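You operate a simulated robot arm through the tools that you are given. There is no shell and no other tool. Be economical: measure what you need, move in short steps, check, and stop when the job is done.

The job below is to be done with a simulated two-armed robot. You get a single attempt, and the scene is never put back.

TASK
Take the lid off the jar that says "Heavy" on the top of the grey cabinet and lay it down there.

It is judged by the outcome, as a careful person would: the job done as asked, and still so three seconds after it is handed in. It fails if anything else is knocked over, pushed out of place, dropped, spilled or broken. A push-on lid holds only when it is set on centred and level and pressed home; a screw cap is set on level and turned clockwise until tight.

THE ROBOT
Two 7-joint arms with two-finger parallel grippers on one trunk, on a base that drives. Base frame: it is fixed to the floor where the robot stands at the start and does not move with it; the origin is under the middle of the robot, x ahead of it, y to its left, z up. Units: m, rad, N and s.
The left shoulder is at the start at [0.07, 0.163, 1.12], the right one opposite. With the tool pointing down near the work surface each hand reaches from about 0.4 to 0.88 m from the robot's upright axis, wherever it stands, measured 20 degrees to its own side. Payload 3.43 kg a hand.
Tool frame (each hand has its own): the origin (TCP) lies between the finger pads and is the grasp point; the fingertips stand 0.034 m ahead of it; z points along the fingers, y is the line along which they close. Largest opening 0.128 m; finger width 0.024, thickness 0.012; the body of the gripper, 0.048 by 0.13 m, starts 0.096 m behind the TCP.
Orientation is that of the tool frame in the base frame, as [roll, pitch, yaw] about the fixed x, y, z axes, in that order (R = Rz(yaw) Ry(pitch) Rx(roll)). With the fingers straight down and closing along the base's y, the tool's x points along the base's -x, its y along +y and its z along -z.

THE INTERFACE
- The arms move only by the tool step_arm. It takes "left_moves", "right_moves" or both (then of equal length, played together; a hand with none holds still); each is a list that holds one entry, the list of rows, each a list of 7 numbers: the gripper command, from -1 (shut) to 1 (fully open), values between in proportion, then the shift along the tool's x, y, z in m, then the turn, a rotation vector about the tool's x, y, z in rad. In form: [[[grip, x, y, z, ax, ay, az], ...]]. A call has 1 to 12 rows; each row shifts and turns the commanded pose from where the row before left it, along the tool's axes as they then stand. Rows are played at 5 a second. More than 0.05 m and 0.15 rad between two rows, or a gripper value outside its range, and nothing of the call is played. A pose out of reach is approached as far as the arm can. The call stops where the force on the tool passes 40 N (or 10 N more than at its start, if that is more) or the arm is blocked; 0.2 s more then pass. The fingers move at their own pace (about 0.153 m/s each) and stop on an object; they squeeze with about 25 N. The grip force told is the motor's: it shows also when the fingers shut on nothing. Time passes only in rows, and 0.2 s behind the last, so rows that do not move let the fingers close. The reply holds the time, the measured pose of the TCP, the force on the tool along the base axes, the opening and the grip force, in the units named above and with some noise.
- Cameras (640 x 400 px; columns grow to the right, rows downward): "scene" is now at [0.1384, 0.0091, 1.3443]; the picture's right is [0.12, -0.99, 0.00], its down [-0.60, -0.07, -0.79] and it looks along [0.79, 0.10, -0.61] (base axes); focal length 277 px, centre (320, 200). "left" rides on the left gripper at [0.076, 0.011, -0.16] in its tool frame; the picture's right is [-0.15, 0.99, 0.00], its down [-0.88, -0.13, -0.46] and it looks along [-0.45, -0.07, 0.89] (tool axes); focal length 234 px, centre (320, 200). "right" rides on the right gripper at [0.076, -0.011, -0.16] in its tool frame; the picture's right is [0.15, 0.99, 0.00], its down [-0.88, 0.13, -0.46] and it looks along [-0.45, 0.07, 0.89] (tool axes); focal length 234 px, centre (320, 200). There is no depth. A picture from a camera that has moved, and an enlarged one, comes with that camera's place and axes in the base frame and with its lens.
- camera(camera): a new picture of that camera. No time passes.
- slide_trunk(by): slides the trunk up (or, below 0, down) by that many m; the arms and the scene camera ride with it, the base frame stays. It gives what a move gives, with no picture.
- roll_base(legs): drives the robot by 1 to 6 legs, each [ahead, left, turn to the left] in m, m and rad, along the robot's own axes; the way and the turn of a leg run together, so that a leg with both is an arc; at most 1.5 m and 3.142 rad a leg. The arms and the cameras ride along, it lands a little off, and it stops where it bumps. It gives what a move gives.
- aim_head(pan, tilt): turns the head with the scene camera to pan (to the left, within 1.501 rad either way) and tilt (down, from -0.506 to 1.204), counted from straight ahead of the robot. It gives what a move gives.
- enlarge(camera, box): a new picture of the part [left, top, right, bottom] of that camera's present view, enlarged. No time passes.
- hand_in(): hands the job in; it is judged then, once.

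Work in short steps. Places have to be worked out from the pictures, the camera data and where the tool is seen: move nearer, look again, correct. Check each grasp and each placing, and mend what went wrong. You have 120 turns and 108 pictures in all, those below and enlarged ones among them. Open the grippers and draw the arms clear of the work before you hand the job in, unless the task says otherwise; then end with one line.

The tools are called after "Emit:" as name(argument=value, ...) on one line, values as JSON. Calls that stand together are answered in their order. step_arm: Moves the arms, as the interface text tells. Its arguments: {"type":"object","properties":{"left_moves":{"type":"array"},"right_moves":{"type":"array"}},"required":[]} The other tools are called the same way: slide_trunk (by) slides the trunk up or down; roll_base (legs) drives the base; aim_head (pan, tilt) turns the head that bears the scene camera; camera (camera) takes a picture; enlarge (camera, box) takes an enlarged picture of a part of a camera's view; hand_in () hands the job in.

At the start:

```text
time_s: 0.0
left_tcp_pos: [0.5953, 0.3056, 1.1009]
left_orientation: [3.141, 0.002, 3.141]
left_contact_force: [0.3, -0.3, -0.3]
left_gripper_width: 0.1281
left_grasp_force: 0.0
right_tcp_pos: [0.6639, -0.3175, 1.1097]
right_orientation: [3.141, 0.001, -3.142]
right_contact_force: [-0.2, -0.7, 0.8]
right_gripper_width: 0.1279
right_grasp_force: 0.1
trunk travel left (down, up): [-0.6, 0.34]
robot x, y, heading: [0.0017, 0.0031, 0.001]
head pan, tilt: [0.12, 0.651]
```

scene: 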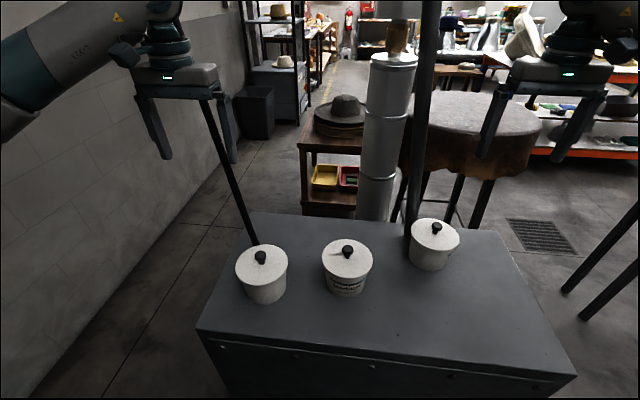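
right: 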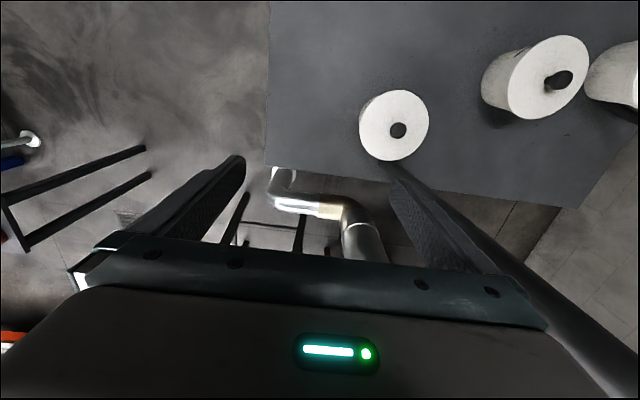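
left: 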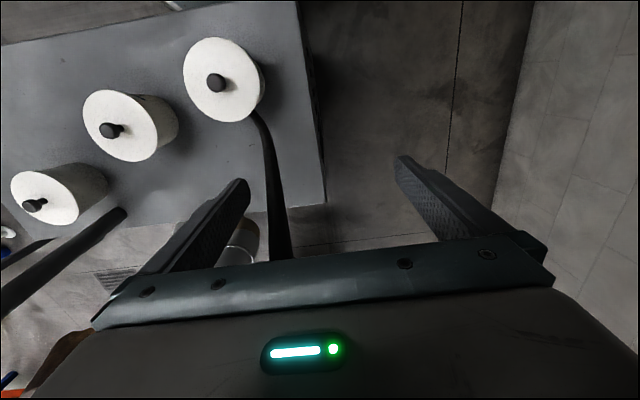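

Three lidded jars stand on the cabinet; I need to find which one says "Heavy". I enlarge the scene view on them.

Emit:
enlarge(camera="scene", box=[220, 205, 380, 305])

Emit:
enlarge(camera="scene", box=[380, 205, 480, 285])

```text
4.00 times, centred on (300, 255) of scene
camera zoom: at [0.1384, 0.0091, 1.3443], right [0.12, -0.99, 0.0], down [-0.6, -0.07, -0.79], along [0.79, 0.1, -0.61], focal length 1108 px, centre (400, -20)
```

zoom: 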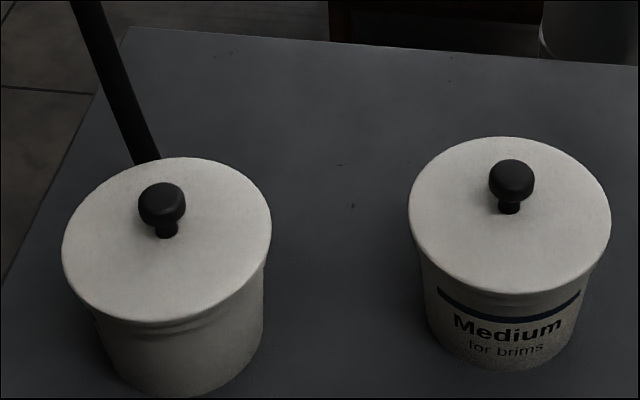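

```text
5.00 times, centred on (430, 245) of scene
camera zoom: at [0.1384, 0.0091, 1.3443], right [0.12, -0.99, 0.0], down [-0.6, -0.07, -0.79], along [0.79, 0.1, -0.61], focal length 1384 px, centre (-230, -25)
```

zoom: 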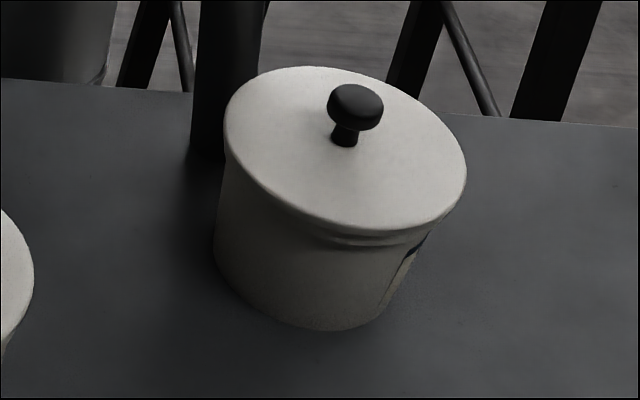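

The middle jar is "Medium". The right jar's label is turned toward -y, so I swing the right hand out to the right and tilt it to look back at that jar.

Emit:
step_arm(right_moves=[[[1, 0, -0.04, 0, 0, 0, 0], [1, 0, -0.04, 0, 0, 0, 0], [1, 0, -0.03, 0.02, -0.15, 0, 0], [1, 0, 0, 0.02, -0.15, 0, 0], [1, 0, 0, 0.02, -0.15, 0, 0], [1, 0, 0, 0, -0.15, 0, 0], [1, 0, 0, 0, -0.15, 0, 0], [1, 0, 0, 0, -0.15, 0, 0], [1, 0, 0, 0, 0, 0.15, 0], [1, 0, 0, 0, 0, 0.15, 0], [1, 0, 0, 0, 0, 0.15, 0]]])

Emit:
camera(camera="right")

```text
time_s: 2.4
left_tcp_pos: [0.5957, 0.3072, 1.102]
left_orientation: [3.141, -0.001, -3.141]
left_contact_force: [-0.3, -0.4, 0.2]
left_gripper_width: 0.128
left_grasp_force: 0.1
right_tcp_pos: [0.6169, -0.374, 1.0465]
right_orientation: [2.189, -0.274, -2.783]
right_contact_force: [0.5, -0.5, 0.8]
right_gripper_width: 0.1279
right_grasp_force: 0.1
right hand out of reach, approached as far as the arm can: row 10, 11
trunk travel left (down, up): [-0.6, 0.34]
robot x, y, heading: [-0.0007, 0.0008, -0.0]
head pan, tilt: [0.12, 0.651]
```

```text
102 pictures are left
camera right: at [0.6173, -0.5201, 1.1471], right [-0.13, 0.57, 0.81], down [0.99, 0.06, 0.12], along [0.02, 0.82, -0.57], focal length 234 px, centre (320, 200)
```

right: 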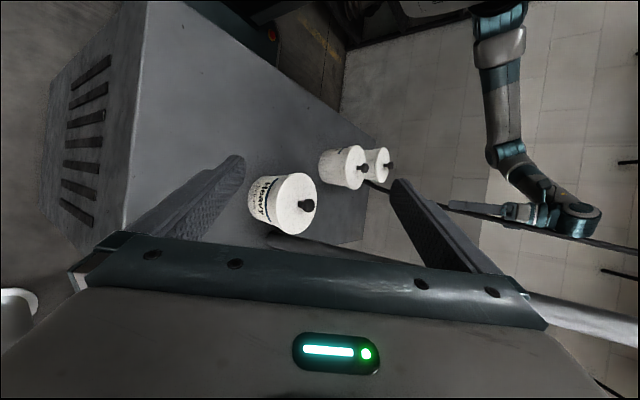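

The right jar says "Heavy"; triangulation puts its lid centre near (0.635, -0.196, 0.875), with a small knob to grip. I turn the hand back to pointing down.

Emit:
step_arm(right_moves=[[[1, 0, 0, 0, 0, -0.15, 0], [1, 0, 0, 0, 0, -0.15, 0], [1, 0, 0, 0, 0, -0.15, 0], [1, 0, 0, 0, 0.15, 0, 0], [1, 0, 0, 0, 0.15, 0, 0], [1, 0, 0, 0, 0.15, 0, 0], [1, 0, 0, 0, 0.15, 0, 0], [1, 0, 0, 0, 0.15, 0, 0], [1, 0, 0, 0, 0.15, 0, 0]]])

```text
time_s: 4.4
left_tcp_pos: [0.5941, 0.3078, 1.1019]
left_orientation: [-3.141, -0.001, -3.14]
left_contact_force: [-0.2, 1.2, 0.0]
left_gripper_width: 0.128
left_grasp_force: 0.1
right_tcp_pos: [0.615, -0.3742, 1.0469]
right_orientation: [-3.137, -0.001, 3.141]
right_contact_force: [-0.7, -0.3, 0.8]
right_gripper_width: 0.128
right_grasp_force: 0.0
trunk travel left (down, up): [-0.6, 0.34]
robot x, y, heading: [-0.0011, -0.0013, -0.002]
head pan, tilt: [0.12, 0.651]
```

The hand points down again. A dark pole stands just behind this jar, so before moving in I check where it is from both views.

Emit:
camera(camera="right")

Emit:
camera(camera="scene")

```text
101 pictures are left
camera right: at [0.5397, -0.3844, 1.2061], right [-0.15, 0.99, 0.0], down [0.88, 0.13, 0.46], along [0.45, 0.06, -0.89], focal length 234 px, centre (320, 200)
```

right: 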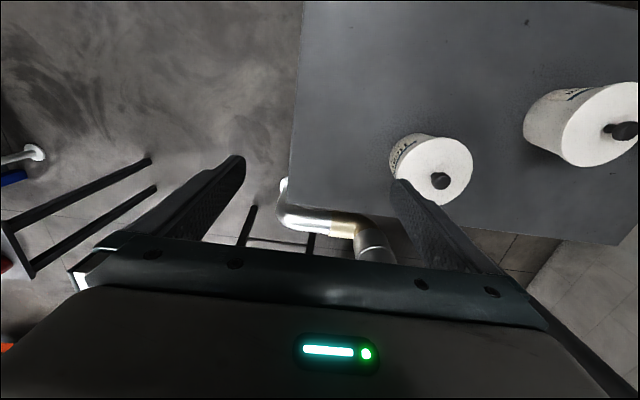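

```text
100 pictures are left
camera scene: at [0.138, 0.0103, 1.3443], right [0.12, -0.99, 0.0], down [-0.6, -0.07, -0.79], along [0.79, 0.09, -0.61], focal length 277 px, centre (320, 200)
```

scene: 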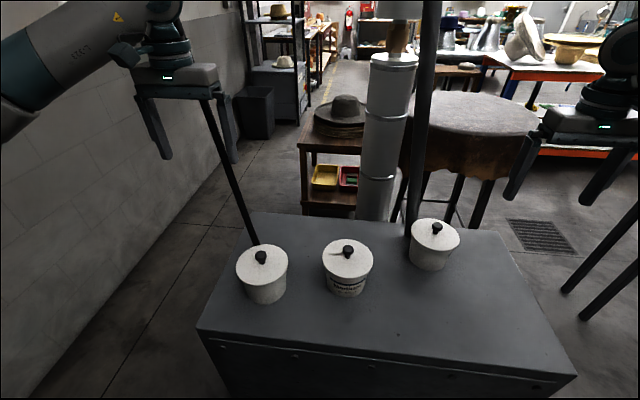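

The poles behind the jars widen upward, perhaps leaning toward me. I tilt the head up to see what they are.

Emit:
aim_head(pan=-0.2, tilt=0.1)

Emit:
camera(camera="scene")

Emit:
enlarge(camera="right", box=[380, 110, 640, 272])

Emit:
camera(camera="left")

```text
time_s: 5.4
left_tcp_pos: [0.5951, 0.3059, 1.1016]
left_orientation: [3.141, 0.002, -3.141]
left_contact_force: [-0.7, -0.5, -0.1]
left_gripper_width: 0.1279
left_grasp_force: 0.2
right_tcp_pos: [0.6162, -0.3751, 1.0466]
right_orientation: [3.139, 0.0, -3.14]
right_contact_force: [0.2, -0.1, 0.4]
right_gripper_width: 0.1281
right_grasp_force: 0.0
trunk travel left (down, up): [-0.6, 0.34]
robot x, y, heading: [0.0009, 0.0006, -0.0]
head pan, tilt: [-0.201, 0.099]
```

```text
99 pictures are left
camera scene: at [0.1425, -0.0194, 1.3949], right [-0.2, -0.98, 0.0], down [-0.1, 0.02, -0.99], along [0.98, -0.2, -0.1], focal length 277 px, centre (320, 200)
```

scene: 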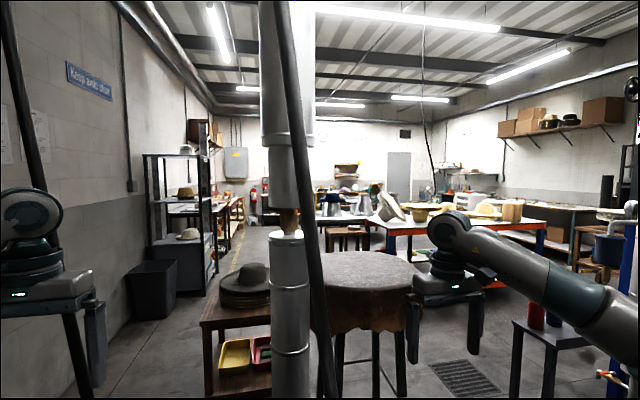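

```text
2.46 times, centred on (510, 191) of right
camera zoom: at [0.5401, -0.3858, 1.2057], right [-0.15, 0.99, 0.0], down [0.88, 0.13, 0.46], along [0.45, 0.07, -0.89], focal length 576 px, centre (-148, 222)
```

zoom: 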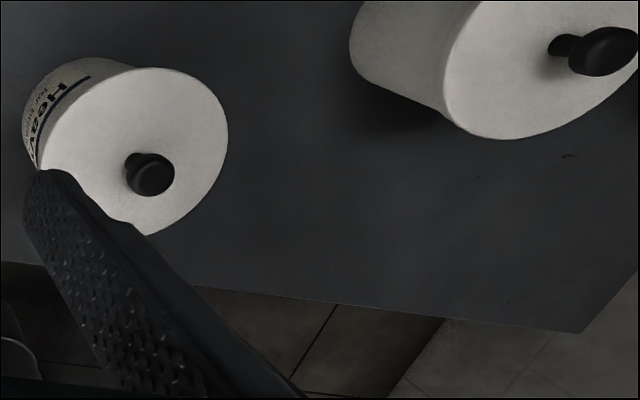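

```text
97 pictures are left
camera left: at [0.5188, 0.3191, 1.2616], right [0.15, 0.99, 0.0], down [0.88, -0.13, 0.46], along [0.45, -0.07, -0.89], focal length 234 px, centre (320, 200)
```

left: 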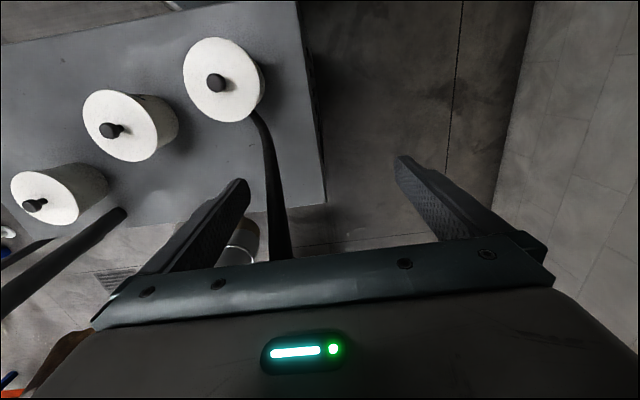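

The pole stands on the cabinet at about (0.70, -0.16) and leans slightly to the left, about 8 cm from the knob at (0.638, -0.196). I yaw the gripper so its broad side faces the pole, half close it, and move above the knob.

Emit:
step_arm(right_moves=[[[0, 0, 0, 0, 0, 0, -0.15], [0, 0, 0, 0, 0, 0, -0.15], [0, 0, 0, 0, 0, 0, -0.15], [0, -0.0244, 0.0379, 0, 0, 0, 0], [0, -0.0244, 0.0379, 0, 0, 0, 0], [0, -0.0244, 0.0379, 0, 0, 0, 0], [0, -0.0244, 0.0379, 0, 0, 0, 0], [0, 0, 0, 0, 0, 0, 0]]])

Emit:
aim_head(pan=-0.3, tilt=0.6)

Emit:
camera(camera="right")

Emit:
camera(camera="scene")

```text
time_s: 7.2
left_tcp_pos: [0.595, 0.305, 1.1023]
left_orientation: [3.14, 0.001, -3.141]
left_contact_force: [0.1, -0.1, 0.2]
left_gripper_width: 0.1279
left_grasp_force: 0.0
right_tcp_pos: [0.6384, -0.1969, 1.0496]
right_orientation: [3.139, 0.0, -2.693]
right_contact_force: [0.1, -0.5, 0.8]
right_gripper_width: 0.064
right_grasp_force: 0.2
trunk travel left (down, up): [-0.6, 0.34]
robot x, y, heading: [-0.0009, -0.0015, 0.0]
head pan, tilt: [-0.201, 0.099]
```

```text
time_s: 8.1
left_tcp_pos: [0.5957, 0.3063, 1.1025]
left_orientation: [-3.141, -0.001, 3.141]
left_contact_force: [-0.1, -0.2, 0.3]
left_gripper_width: 0.1277
left_grasp_force: 0.1
right_tcp_pos: [0.6392, -0.1958, 1.05]
right_orientation: [-3.141, 0.001, -2.691]
right_contact_force: [0.1, 0.5, 0.4]
right_gripper_width: 0.064
right_grasp_force: 0.1
trunk travel left (down, up): [-0.6, 0.34]
robot x, y, heading: [0.0025, 0.0013, 0.002]
head pan, tilt: [-0.3, 0.6]
```

```text
96 pictures are left
camera right: at [0.5764, -0.2391, 1.2097], right [-0.56, 0.83, 0.0], down [0.74, 0.5, 0.46], along [0.38, 0.26, -0.89], focal length 234 px, centre (320, 200)
```

right: 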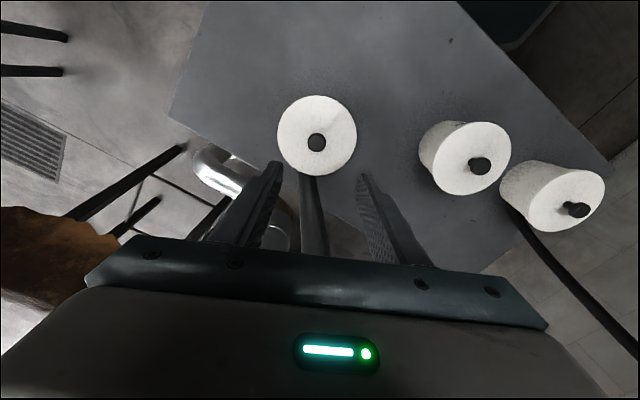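

```text
95 pictures are left
camera scene: at [0.1367, -0.0275, 1.3489], right [-0.3, -0.96, 0.0], down [-0.54, 0.17, -0.83], along [0.79, -0.24, -0.56], focal length 277 px, centre (320, 200)
```

scene: 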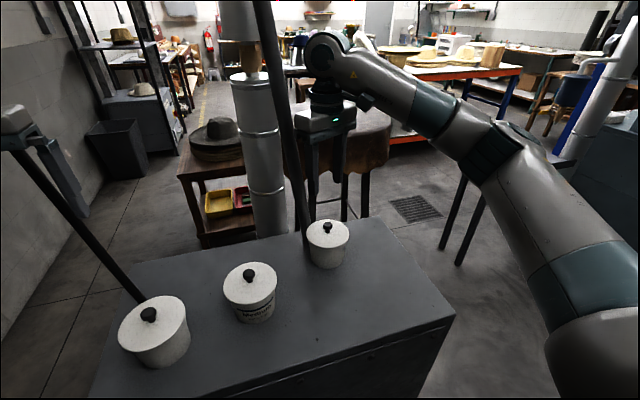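

The knob is at about (0.641, -0.200, 0.90) and the pole is about 5 cm clear of the gripper body. I correct sideways and descend to about z 0.93, then check.

Emit:
step_arm(right_moves=[[[0, 0, -0.0045, 0.03, 0, 0, 0], [0, 0, 0, 0.03, 0, 0, 0], [0, 0, 0, 0.03, 0, 0, 0], [0, 0, 0, 0.03, 0, 0, 0], [0, 0, 0, 0, 0, 0, 0]]])

Emit:
camera(camera="right")

Emit:
enlarge(camera="scene", box=[270, 160, 390, 280])

```text
time_s: 9.3
left_tcp_pos: [0.5937, 0.3079, 1.1021]
left_orientation: [-3.141, 0.0, -3.141]
left_contact_force: [-0.2, 0.2, -0.1]
left_gripper_width: 0.1282
left_grasp_force: 0.0
right_tcp_pos: [0.6427, -0.1999, 0.9263]
right_orientation: [3.141, 0.001, -2.691]
right_contact_force: [0.7, -0.5, -0.2]
right_gripper_width: 0.064
right_grasp_force: 0.0
trunk travel left (down, up): [-0.6, 0.34]
robot x, y, heading: [0.0, 0.0009, 0.002]
head pan, tilt: [-0.3, 0.6]
```

```text
94 pictures are left
camera right: at [0.5783, -0.2435, 1.0854], right [-0.56, 0.83, 0.0], down [0.74, 0.5, 0.46], along [0.38, 0.26, -0.89], focal length 234 px, centre (320, 200)
```

right: 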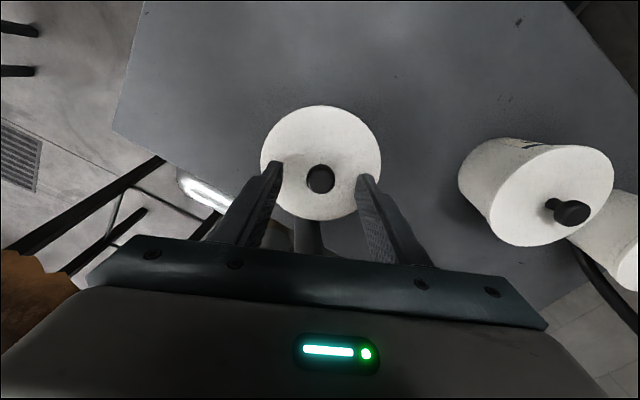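

```text
3.33 times, centred on (330, 220) of scene
camera zoom: at [0.1363, -0.0271, 1.3489], right [-0.3, -0.96, 0.0], down [-0.54, 0.17, -0.83], along [0.79, -0.24, -0.56], focal length 923 px, centre (287, 133)
```

zoom: 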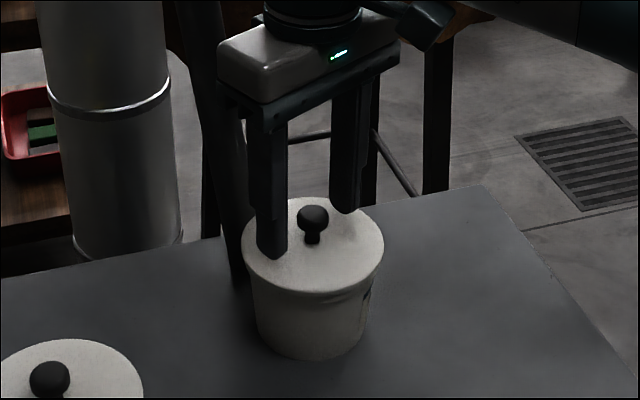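

The knob lies centred between the fingers. I lower 1 cm more and close on it.

Emit:
step_arm(right_moves=[[[0, 0, 0, 0.005, 0, 0, 0], [0, 0, 0, 0.005, 0, 0, 0], [-0.6, 0, 0, 0, 0, 0, 0], [-1, 0, 0, 0, 0, 0, 0], [-1, 0, 0, 0, 0, 0, 0], [-1, 0, 0, 0, 0, 0, 0]]])

Emit:
camera(camera="right")

Emit:
enlarge(camera="scene", box=[270, 160, 390, 280])

```text
time_s: 10.6
left_tcp_pos: [0.5932, 0.3053, 1.1028]
left_orientation: [3.14, 0.004, 3.142]
left_contact_force: [0.2, -0.3, -0.5]
left_gripper_width: 0.1281
left_grasp_force: 0.0
right_tcp_pos: [0.6408, -0.2006, 0.9205]
right_orientation: [-3.141, 0.008, -2.691]
right_contact_force: [-7.5, -0.9, 12.8]
right_gripper_width: 0.0224
right_grasp_force: 24.9
trunk travel left (down, up): [-0.6, 0.34]
robot x, y, heading: [-0.0018, 0.0033, 0.001]
head pan, tilt: [-0.3, 0.6]
stopped in row 6 (right hand): the force on the tool passed its limit (the readings are from after the stop); the commanded pose is now the measured one
```

```text
92 pictures are left
camera right: at [0.5764, -0.2439, 1.0791], right [-0.56, 0.83, 0.0], down [0.73, 0.5, 0.46], along [0.38, 0.26, -0.89], focal length 234 px, centre (320, 200)
```

right: 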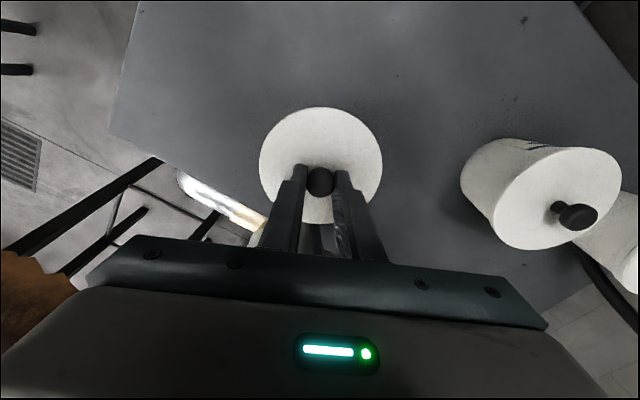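

```text
3.33 times, centred on (330, 220) of scene
camera zoom: at [0.1346, -0.0275, 1.3486], right [-0.3, -0.96, 0.0], down [-0.54, 0.17, -0.83], along [0.79, -0.24, -0.56], focal length 923 px, centre (287, 133)
```

zoom: 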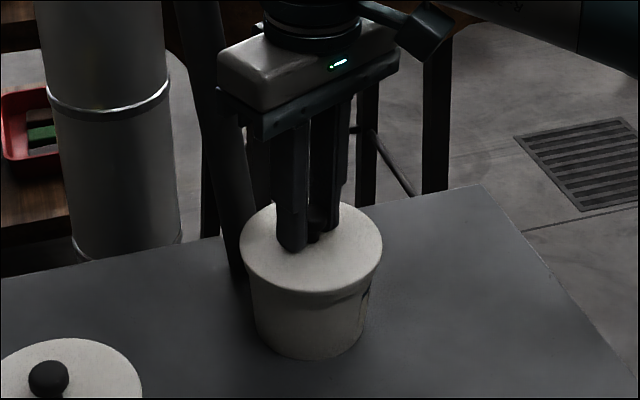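

The fingers hold the knob (0.022 m, 25 N). I lift gently by 2 cm and see whether the lid comes free.

Emit:
step_arm(right_moves=[[[-1, 0, 0, -0.005, 0, 0, 0], [-1, 0, 0, -0.005, 0, 0, 0], [-1, 0, 0, -0.005, 0, 0, 0], [-1, 0, 0, -0.005, 0, 0, 0], [-1, 0, 0, 0, 0, 0, 0]]])

Emit:
enlarge(camera="scene", box=[270, 160, 390, 280])

```text
time_s: 11.8
left_tcp_pos: [0.595, 0.3062, 1.1024]
left_orientation: [-3.142, -0.001, 3.141]
left_contact_force: [0.4, 0.1, -0.3]
left_gripper_width: 0.1277
left_grasp_force: 0.1
right_tcp_pos: [0.6425, -0.2012, 0.9392]
right_orientation: [-3.14, 0.004, -2.696]
right_contact_force: [0.6, -0.2, -0.4]
right_gripper_width: 0.0221
right_grasp_force: 24.8
trunk travel left (down, up): [-0.6, 0.34]
robot x, y, heading: [-0.0041, 0.0006, -0.001]
head pan, tilt: [-0.3, 0.6]
```

```text
3.33 times, centred on (330, 220) of scene
camera zoom: at [0.1369, -0.0276, 1.3488], right [-0.3, -0.96, 0.0], down [-0.54, 0.17, -0.82], along [0.79, -0.24, -0.57], focal length 923 px, centre (287, 133)
```

zoom: 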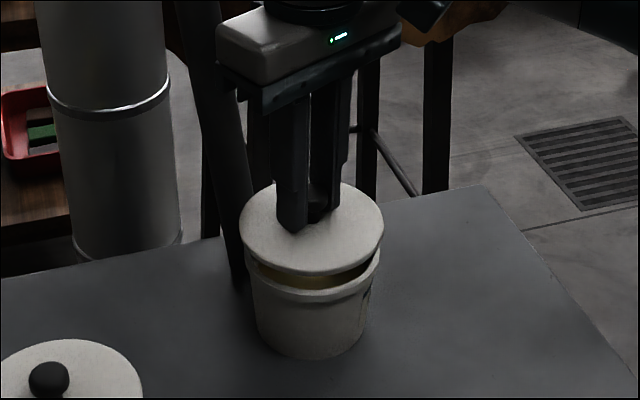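

The lid is free and the jar stays put. I raise it another 5 cm and carry it over the free spot at about (0.50, -0.28).

Emit:
step_arm(right_moves=[[[-1, 0, 0, -0.015, 0, 0, 0], [-1, 0, 0, -0.02, 0, 0, 0], [-1, 0, 0, -0.02, 0, 0, 0], [-1, 0.02, -0.001, 0, 0, 0, 0], [-1, 0.03, -0.002, 0, 0, 0, 0], [-1, 0.03, -0.002, 0, 0, 0, 0], [-1, 0.03, -0.002, 0, 0, 0, 0], [-1, 0.03, -0.001, 0, 0, 0, 0], [-1, 0.0226, -0.001, 0, 0, 0, 0], [-1, 0, 0, 0, 0, 0, 0]]])

Emit:
camera(camera="scene")

Emit:
camera(camera="right")

```text
time_s: 14.0
left_tcp_pos: [0.5949, 0.3085, 1.1018]
left_orientation: [-3.141, 0.0, 3.141]
left_contact_force: [-0.6, 0.0, -0.4]
left_gripper_width: 0.1281
left_grasp_force: 0.0
right_tcp_pos: [0.4991, -0.2798, 0.9915]
right_orientation: [-3.14, 0.005, -2.696]
right_contact_force: [0.3, -0.9, 0.1]
right_gripper_width: 0.0223
right_grasp_force: 25.3
trunk travel left (down, up): [-0.6, 0.34]
robot x, y, heading: [0.0011, 0.0, -0.003]
head pan, tilt: [-0.3, 0.6]
```

```text
89 pictures are left
camera scene: at [0.1373, -0.0272, 1.3488], right [-0.3, -0.96, 0.0], down [-0.54, 0.17, -0.82], along [0.79, -0.24, -0.57], focal length 277 px, centre (320, 200)
```

scene: 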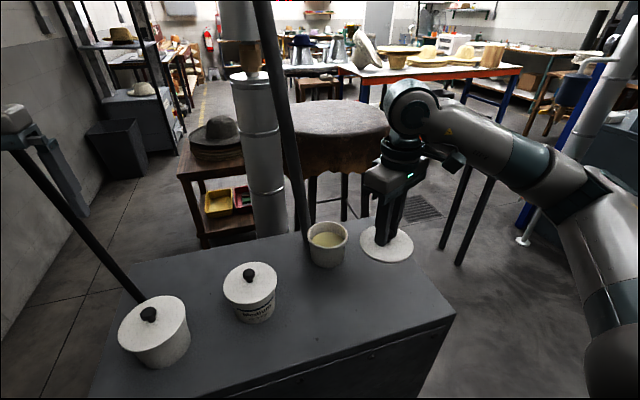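

```text
88 pictures are left
camera right: at [0.4356, -0.3217, 1.1516], right [-0.56, 0.83, 0.0], down [0.74, 0.5, 0.46], along [0.38, 0.26, -0.89], focal length 234 px, centre (320, 200)
```

right: 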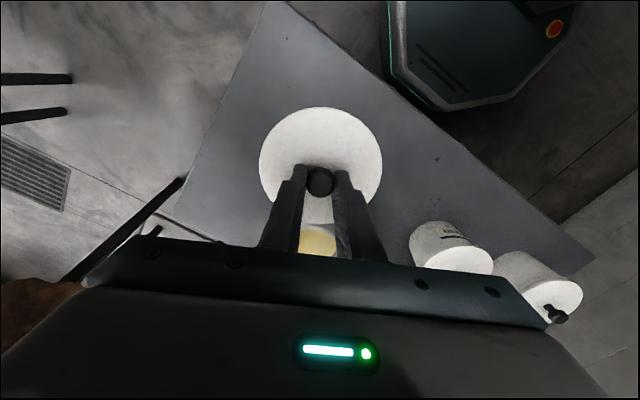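

The lid hangs level over empty cabinet top, clear of the jars. I lower it, slower near the surface.

Emit:
step_arm(right_moves=[[[-1, 0, 0, 0.03, 0, 0, 0], [-1, 0, 0, 0.03, 0, 0, 0], [-1, 0, 0, 0.03, 0, 0, 0], [-1, 0, 0, 0.01, 0, 0, 0], [-1, 0, 0, 0.005, 0, 0, 0], [-1, 0, 0, 0.005, 0, 0, 0], [-1, 0, 0, 0, 0, 0, 0]]])

Emit:
enlarge(camera="scene", box=[320, 180, 460, 300])

```text
time_s: 15.6
left_tcp_pos: [0.5948, 0.3076, 1.1025]
left_orientation: [-3.141, -0.001, 3.141]
left_contact_force: [1.7, -0.1, 0.0]
left_gripper_width: 0.128
left_grasp_force: 0.1
right_tcp_pos: [0.5008, -0.2792, 0.8822]
right_orientation: [-3.141, 0.004, -2.694]
right_contact_force: [0.2, -0.4, -0.4]
right_gripper_width: 0.0223
right_grasp_force: 25.3
trunk travel left (down, up): [-0.6, 0.34]
robot x, y, heading: [0.0002, 0.0015, 0.001]
head pan, tilt: [-0.3, 0.6]
```

```text
3.33 times, centred on (390, 240) of scene
camera zoom: at [0.1368, -0.0275, 1.3488], right [-0.3, -0.96, 0.0], down [-0.54, 0.17, -0.82], along [0.79, -0.24, -0.57], focal length 923 px, centre (87, 67)
```

zoom: 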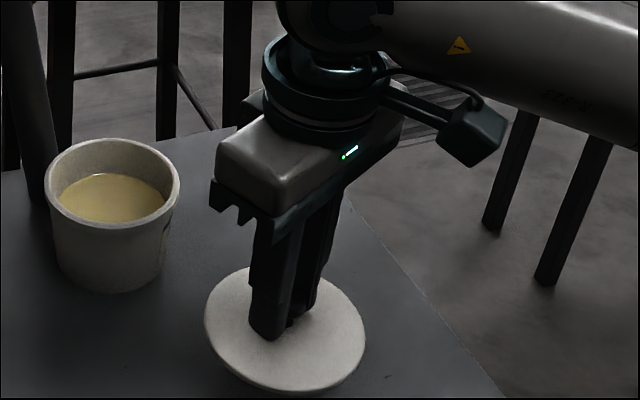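

No contact yet at 0.882. I go on in 3 mm steps until the force rises.

Emit:
step_arm(right_moves=[[[-1, 0, 0, 0.003, 0, 0, 0], [-1, 0, 0, 0.003, 0, 0, 0], [-1, 0, 0, 0.003, 0, 0, 0], [-1, 0, 0, 0.003, 0, 0, 0], [-1, 0, 0, 0, 0, 0, 0]]])

```text
time_s: 16.8
left_tcp_pos: [0.5959, 0.3065, 1.1026]
left_orientation: [-3.14, 0.002, 3.141]
left_contact_force: [-0.2, -0.1, -0.5]
left_gripper_width: 0.1283
left_grasp_force: 0.0
right_tcp_pos: [0.5004, -0.2783, 0.8695]
right_orientation: [-3.14, 0.004, -2.696]
right_contact_force: [0.4, -0.2, -0.2]
right_gripper_width: 0.0224
right_grasp_force: 25.0
trunk travel left (down, up): [-0.6, 0.34]
robot x, y, heading: [-0.001, 0.0017, -0.002]
head pan, tilt: [-0.3, 0.6]
```

Still free at 0.8695; I continue in 2 mm steps.

Emit:
step_arm(right_moves=[[[-1, 0, 0, 0.002, 0, 0, 0], [-1, 0, 0, 0.002, 0, 0, 0], [-1, 0, 0, 0.002, 0, 0, 0], [-1, 0, 0, 0.002, 0, 0, 0], [-1, 0, 0, 0, 0, 0, 0]]])

Emit:
enlarge(camera="scene", box=[320, 180, 460, 300])

```text
time_s: 18.0
left_tcp_pos: [0.5951, 0.307, 1.1013]
left_orientation: [-3.141, 0.001, 3.141]
left_contact_force: [0.4, -1.2, -0.5]
left_gripper_width: 0.1281
left_grasp_force: 0.0
right_tcp_pos: [0.5003, -0.2783, 0.862]
right_orientation: [-3.139, 0.007, -2.694]
right_contact_force: [0.7, 0.5, -0.5]
right_gripper_width: 0.0221
right_grasp_force: 25.2
trunk travel left (down, up): [-0.6, 0.34]
robot x, y, heading: [-0.005, -0.0, -0.001]
head pan, tilt: [-0.3, 0.6]
```

```text
3.33 times, centred on (390, 240) of scene
camera zoom: at [0.1368, -0.0275, 1.3488], right [-0.3, -0.96, 0.0], down [-0.54, 0.17, -0.82], along [0.79, -0.24, -0.57], focal length 923 px, centre (87, 67)
```

zoom: 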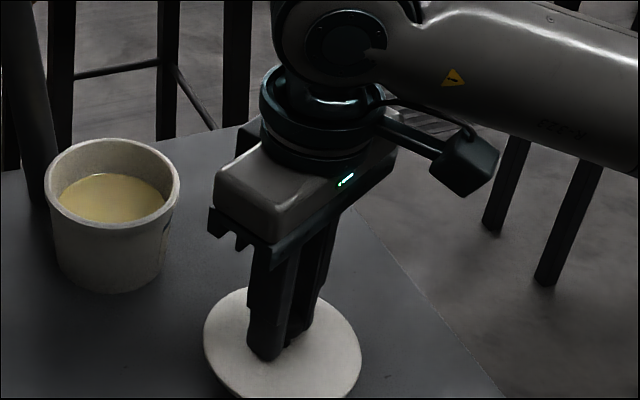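

No contact yet; a few more 2 mm steps.

Emit:
step_arm(right_moves=[[[-1, 0, 0, 0.002, 0, 0, 0], [-1, 0, 0, 0.002, 0, 0, 0], [-1, 0, 0, 0.002, 0, 0, 0], [-1, 0, 0, 0, 0, 0, 0]]])

Emit:
enlarge(camera="scene", box=[340, 220, 460, 320])

```text
time_s: 19.0
left_tcp_pos: [0.5946, 0.306, 1.1025]
left_orientation: [3.141, 0.0, 3.142]
left_contact_force: [-0.4, 0.3, -0.1]
left_gripper_width: 0.1281
left_grasp_force: 0.0
right_tcp_pos: [0.501, -0.2805, 0.8563]
right_orientation: [-3.141, 0.004, -2.696]
right_contact_force: [-0.6, -0.6, 0.3]
right_gripper_width: 0.0219
right_grasp_force: 25.1
trunk travel left (down, up): [-0.6, 0.34]
robot x, y, heading: [-0.0015, -0.0018, 0.001]
head pan, tilt: [-0.3, 0.6]
```

```text
4.00 times, centred on (400, 270) of scene
camera zoom: at [0.1368, -0.0275, 1.3488], right [-0.3, -0.96, 0.0], down [-0.54, 0.17, -0.82], along [0.79, -0.24, -0.57], focal length 1108 px, centre (0, -80)
```

zoom: 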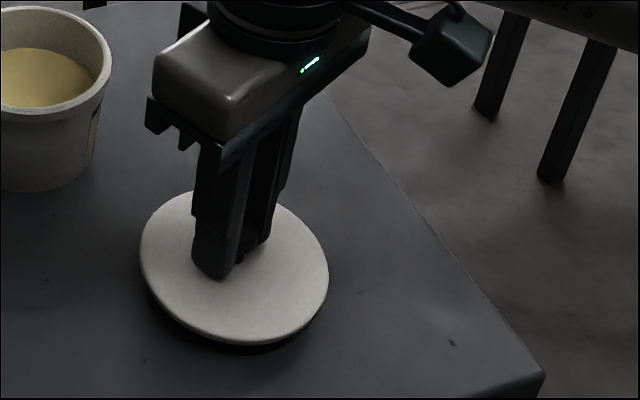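

The shadow is now close under the lid. I continue down by 2 mm steps.

Emit:
step_arm(right_moves=[[[-1, 0, 0, 0.002, 0, 0, 0], [-1, 0, 0, 0.002, 0, 0, 0], [-1, 0, 0, 0.002, 0, 0, 0], [-1, 0, 0, 0, 0, 0, 0]]])

Emit:
enlarge(camera="scene", box=[340, 220, 460, 320])

```text
time_s: 20.0
left_tcp_pos: [0.5952, 0.3076, 1.1015]
left_orientation: [3.141, -0.001, 3.14]
left_contact_force: [0.6, -0.3, -0.8]
left_gripper_width: 0.1277
left_grasp_force: 0.1
right_tcp_pos: [0.5006, -0.2799, 0.8503]
right_orientation: [-3.139, 0.004, -2.695]
right_contact_force: [1.1, 0.0, -0.9]
right_gripper_width: 0.0222
right_grasp_force: 24.9
trunk travel left (down, up): [-0.6, 0.34]
robot x, y, heading: [0.0006, 0.0017, -0.002]
head pan, tilt: [-0.3, 0.6]
```

```text
4.00 times, centred on (400, 270) of scene
camera zoom: at [0.1368, -0.0276, 1.3488], right [-0.3, -0.96, 0.0], down [-0.54, 0.17, -0.82], along [0.79, -0.24, -0.57], focal length 1108 px, centre (0, -80)
```

zoom: 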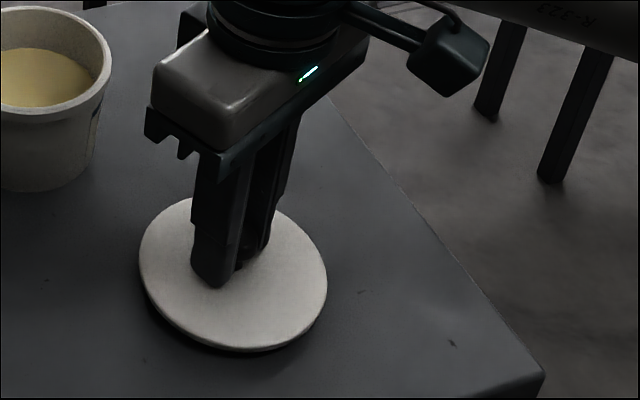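

Very near now; more small steps until contact is felt.

Emit:
step_arm(right_moves=[[[-1, 0, 0, 0.0015, 0, 0, 0], [-1, 0, 0, 0.0015, 0, 0, 0], [-1, 0, 0, 0.0015, 0, 0, 0], [-1, 0, 0, 0.0015, 0, 0, 0], [-1, 0, 0, 0, 0, 0, 0]]])

Emit:
enlarge(camera="scene", box=[340, 220, 460, 320])

```text
time_s: 21.2
left_tcp_pos: [0.5951, 0.3066, 1.1014]
left_orientation: [3.139, 0.0, -3.14]
left_contact_force: [0.1, 0.6, 0.0]
left_gripper_width: 0.128
left_grasp_force: 0.1
right_tcp_pos: [0.4991, -0.2791, 0.8441]
right_orientation: [-3.138, 0.007, -2.694]
right_contact_force: [-0.7, 0.9, -0.4]
right_gripper_width: 0.0222
right_grasp_force: 24.5
trunk travel left (down, up): [-0.6, 0.34]
robot x, y, heading: [-0.0023, 0.0016, -0.001]
head pan, tilt: [-0.3, 0.6]
```

```text
4.00 times, centred on (400, 270) of scene
camera zoom: at [0.1368, -0.0276, 1.3488], right [-0.3, -0.96, 0.0], down [-0.54, 0.17, -0.82], along [0.79, -0.24, -0.57], focal length 1108 px, centre (0, -80)
```

zoom: 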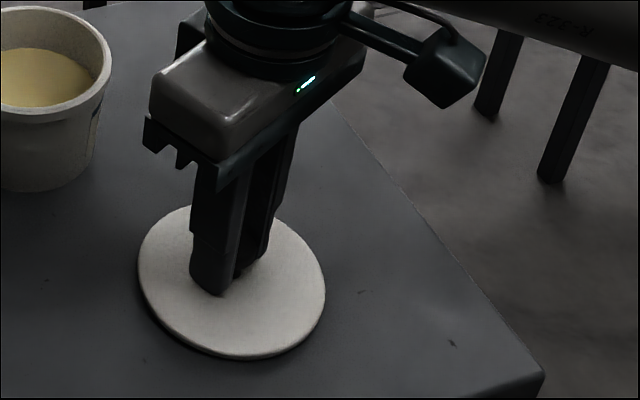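

Still no force at 0.844; continuing with small steps.

Emit:
step_arm(right_moves=[[[-1, 0, 0, 0.0015, 0, 0, 0], [-1, 0, 0, 0.0015, 0, 0, 0], [-1, 0, 0, 0.0015, 0, 0, 0], [-1, 0, 0, 0, 0, 0, 0]]])

Emit:
enlarge(camera="scene", box=[370, 260, 430, 310])

```text
time_s: 22.2
left_tcp_pos: [0.5946, 0.3073, 1.1036]
left_orientation: [-3.141, -0.003, 3.142]
left_contact_force: [-0.7, -1.0, 0.1]
left_gripper_width: 0.128
left_grasp_force: 0.0
right_tcp_pos: [0.4997, -0.2785, 0.8425]
right_orientation: [-3.137, 0.01, -2.694]
right_contact_force: [3.2, -5.8, 19.1]
right_gripper_width: 0.0221
right_grasp_force: 25.8
trunk travel left (down, up): [-0.6, 0.34]
robot x, y, heading: [-0.0001, -0.0001, 0.001]
head pan, tilt: [-0.3, 0.6]
```

```text
8.00 times, centred on (400, 285) of scene
camera zoom: at [0.1356, -0.0274, 1.3492], right [-0.3, -0.96, 0.0], down [-0.54, 0.17, -0.83], along [0.79, -0.24, -0.56], focal length 2215 px, centre (-320, -480)
```

zoom: 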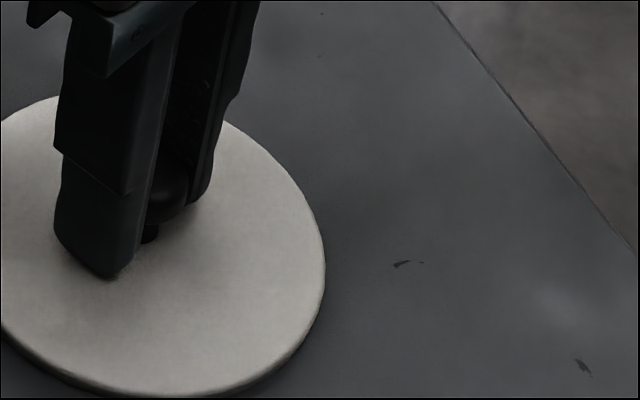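

The lid rests on the cabinet (19 N). I back off 2 mm to ease the force, open the fingers modestly, and rise straight up.

Emit:
step_arm(right_moves=[[[-1, 0, 0, -0.002, 0, 0, 0], [-0.4, 0, 0, 0, 0, 0, 0], [0, 0, 0, 0, 0, 0, 0], [0, 0, 0, 0, 0, 0, 0], [0, 0, 0, -0.02, 0, 0, 0], [0, 0, 0, -0.04, 0, 0, 0], [0, 0, 0, -0.04, 0, 0, 0], [0, 0, 0, -0.04, 0, 0, 0], [0, 0, 0, -0.04, 0, 0, 0], [0, 0, 0, 0, 0, 0, 0]]])

Emit:
camera(camera="scene")

Emit:
camera(camera="right")

```text
time_s: 24.4
left_tcp_pos: [0.5964, 0.3067, 1.1019]
left_orientation: [-3.141, 0.001, -3.141]
left_contact_force: [0.0, 0.0, 0.5]
left_gripper_width: 0.1279
left_grasp_force: 0.1
right_tcp_pos: [0.5015, -0.2786, 1.0243]
right_orientation: [-3.141, 0.006, -2.696]
right_contact_force: [-0.6, -0.4, 0.6]
right_gripper_width: 0.0642
right_grasp_force: 0.1
trunk travel left (down, up): [-0.6, 0.34]
robot x, y, heading: [-0.0017, -0.0006, -0.001]
head pan, tilt: [-0.3, 0.6]
```

```text
81 pictures are left
camera scene: at [0.1374, -0.0281, 1.3487], right [-0.3, -0.96, 0.0], down [-0.54, 0.17, -0.82], along [0.79, -0.24, -0.57], focal length 277 px, centre (320, 200)
```

scene: 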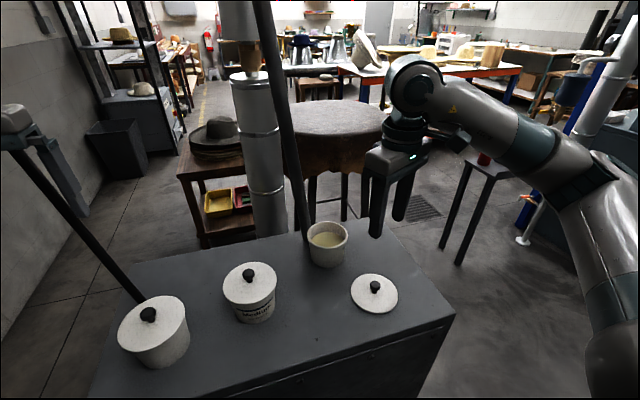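

```text
80 pictures are left
camera right: at [0.4374, -0.3212, 1.1834], right [-0.56, 0.83, 0.0], down [0.74, 0.5, 0.46], along [0.38, 0.26, -0.89], focal length 234 px, centre (320, 200)
```

right: 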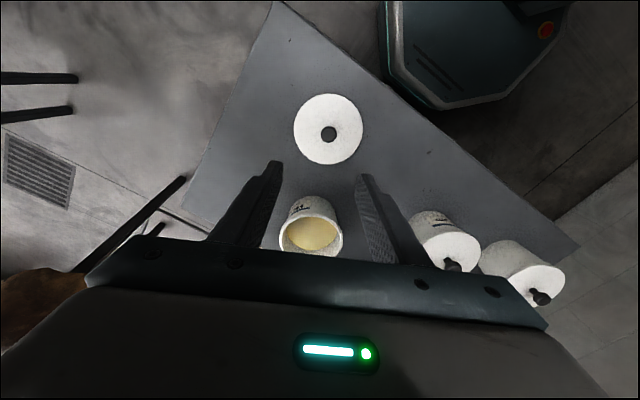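

The lid lies flat on the cabinet and everything else is in place. I draw the hand out to the right and open it.

Emit:
step_arm(right_moves=[[[0, 0, 0, -0.03, 0, 0, 0], [0, 0.013, -0.03, 0, 0, 0, 0], [0, 0.013, -0.03, 0, 0, 0, 0], [0, 0.013, -0.03, 0, 0, 0, 0], [0.5, 0.013, -0.03, 0, 0, 0, 0], [1, 0, 0, 0, 0, 0, 0]]])

Emit:
camera(camera="scene")

```text
time_s: 25.8
left_tcp_pos: [0.5955, 0.3073, 1.1015]
left_orientation: [-3.141, -0.001, 3.141]
left_contact_force: [0.0, 0.0, -0.4]
left_gripper_width: 0.128
left_grasp_force: 0.0
right_tcp_pos: [0.5067, -0.4089, 1.0521]
right_orientation: [-3.14, 0.004, -2.694]
right_contact_force: [0.2, 0.3, 0.8]
right_gripper_width: 0.128
right_grasp_force: 0.1
trunk travel left (down, up): [-0.6, 0.34]
robot x, y, heading: [-0.0007, -0.0012, -0.004]
head pan, tilt: [-0.3, 0.6]
```

```text
79 pictures are left
camera scene: at [0.1371, -0.0267, 1.3488], right [-0.3, -0.96, 0.0], down [-0.54, 0.17, -0.82], along [0.79, -0.24, -0.57], focal length 277 px, centre (320, 200)
```

scene: 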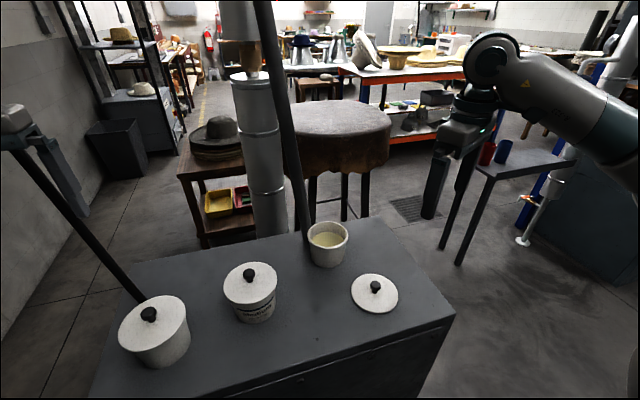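

The lid lies stably on the cabinet top, and the arms are clear and open. I hand it in.

Emit:
hand_in()

```text
The job is handed in.
```

I took the lid off the "Heavy" jar and laid it flat on top of the grey cabinet; the last picture shows nothing else moved or spilled.
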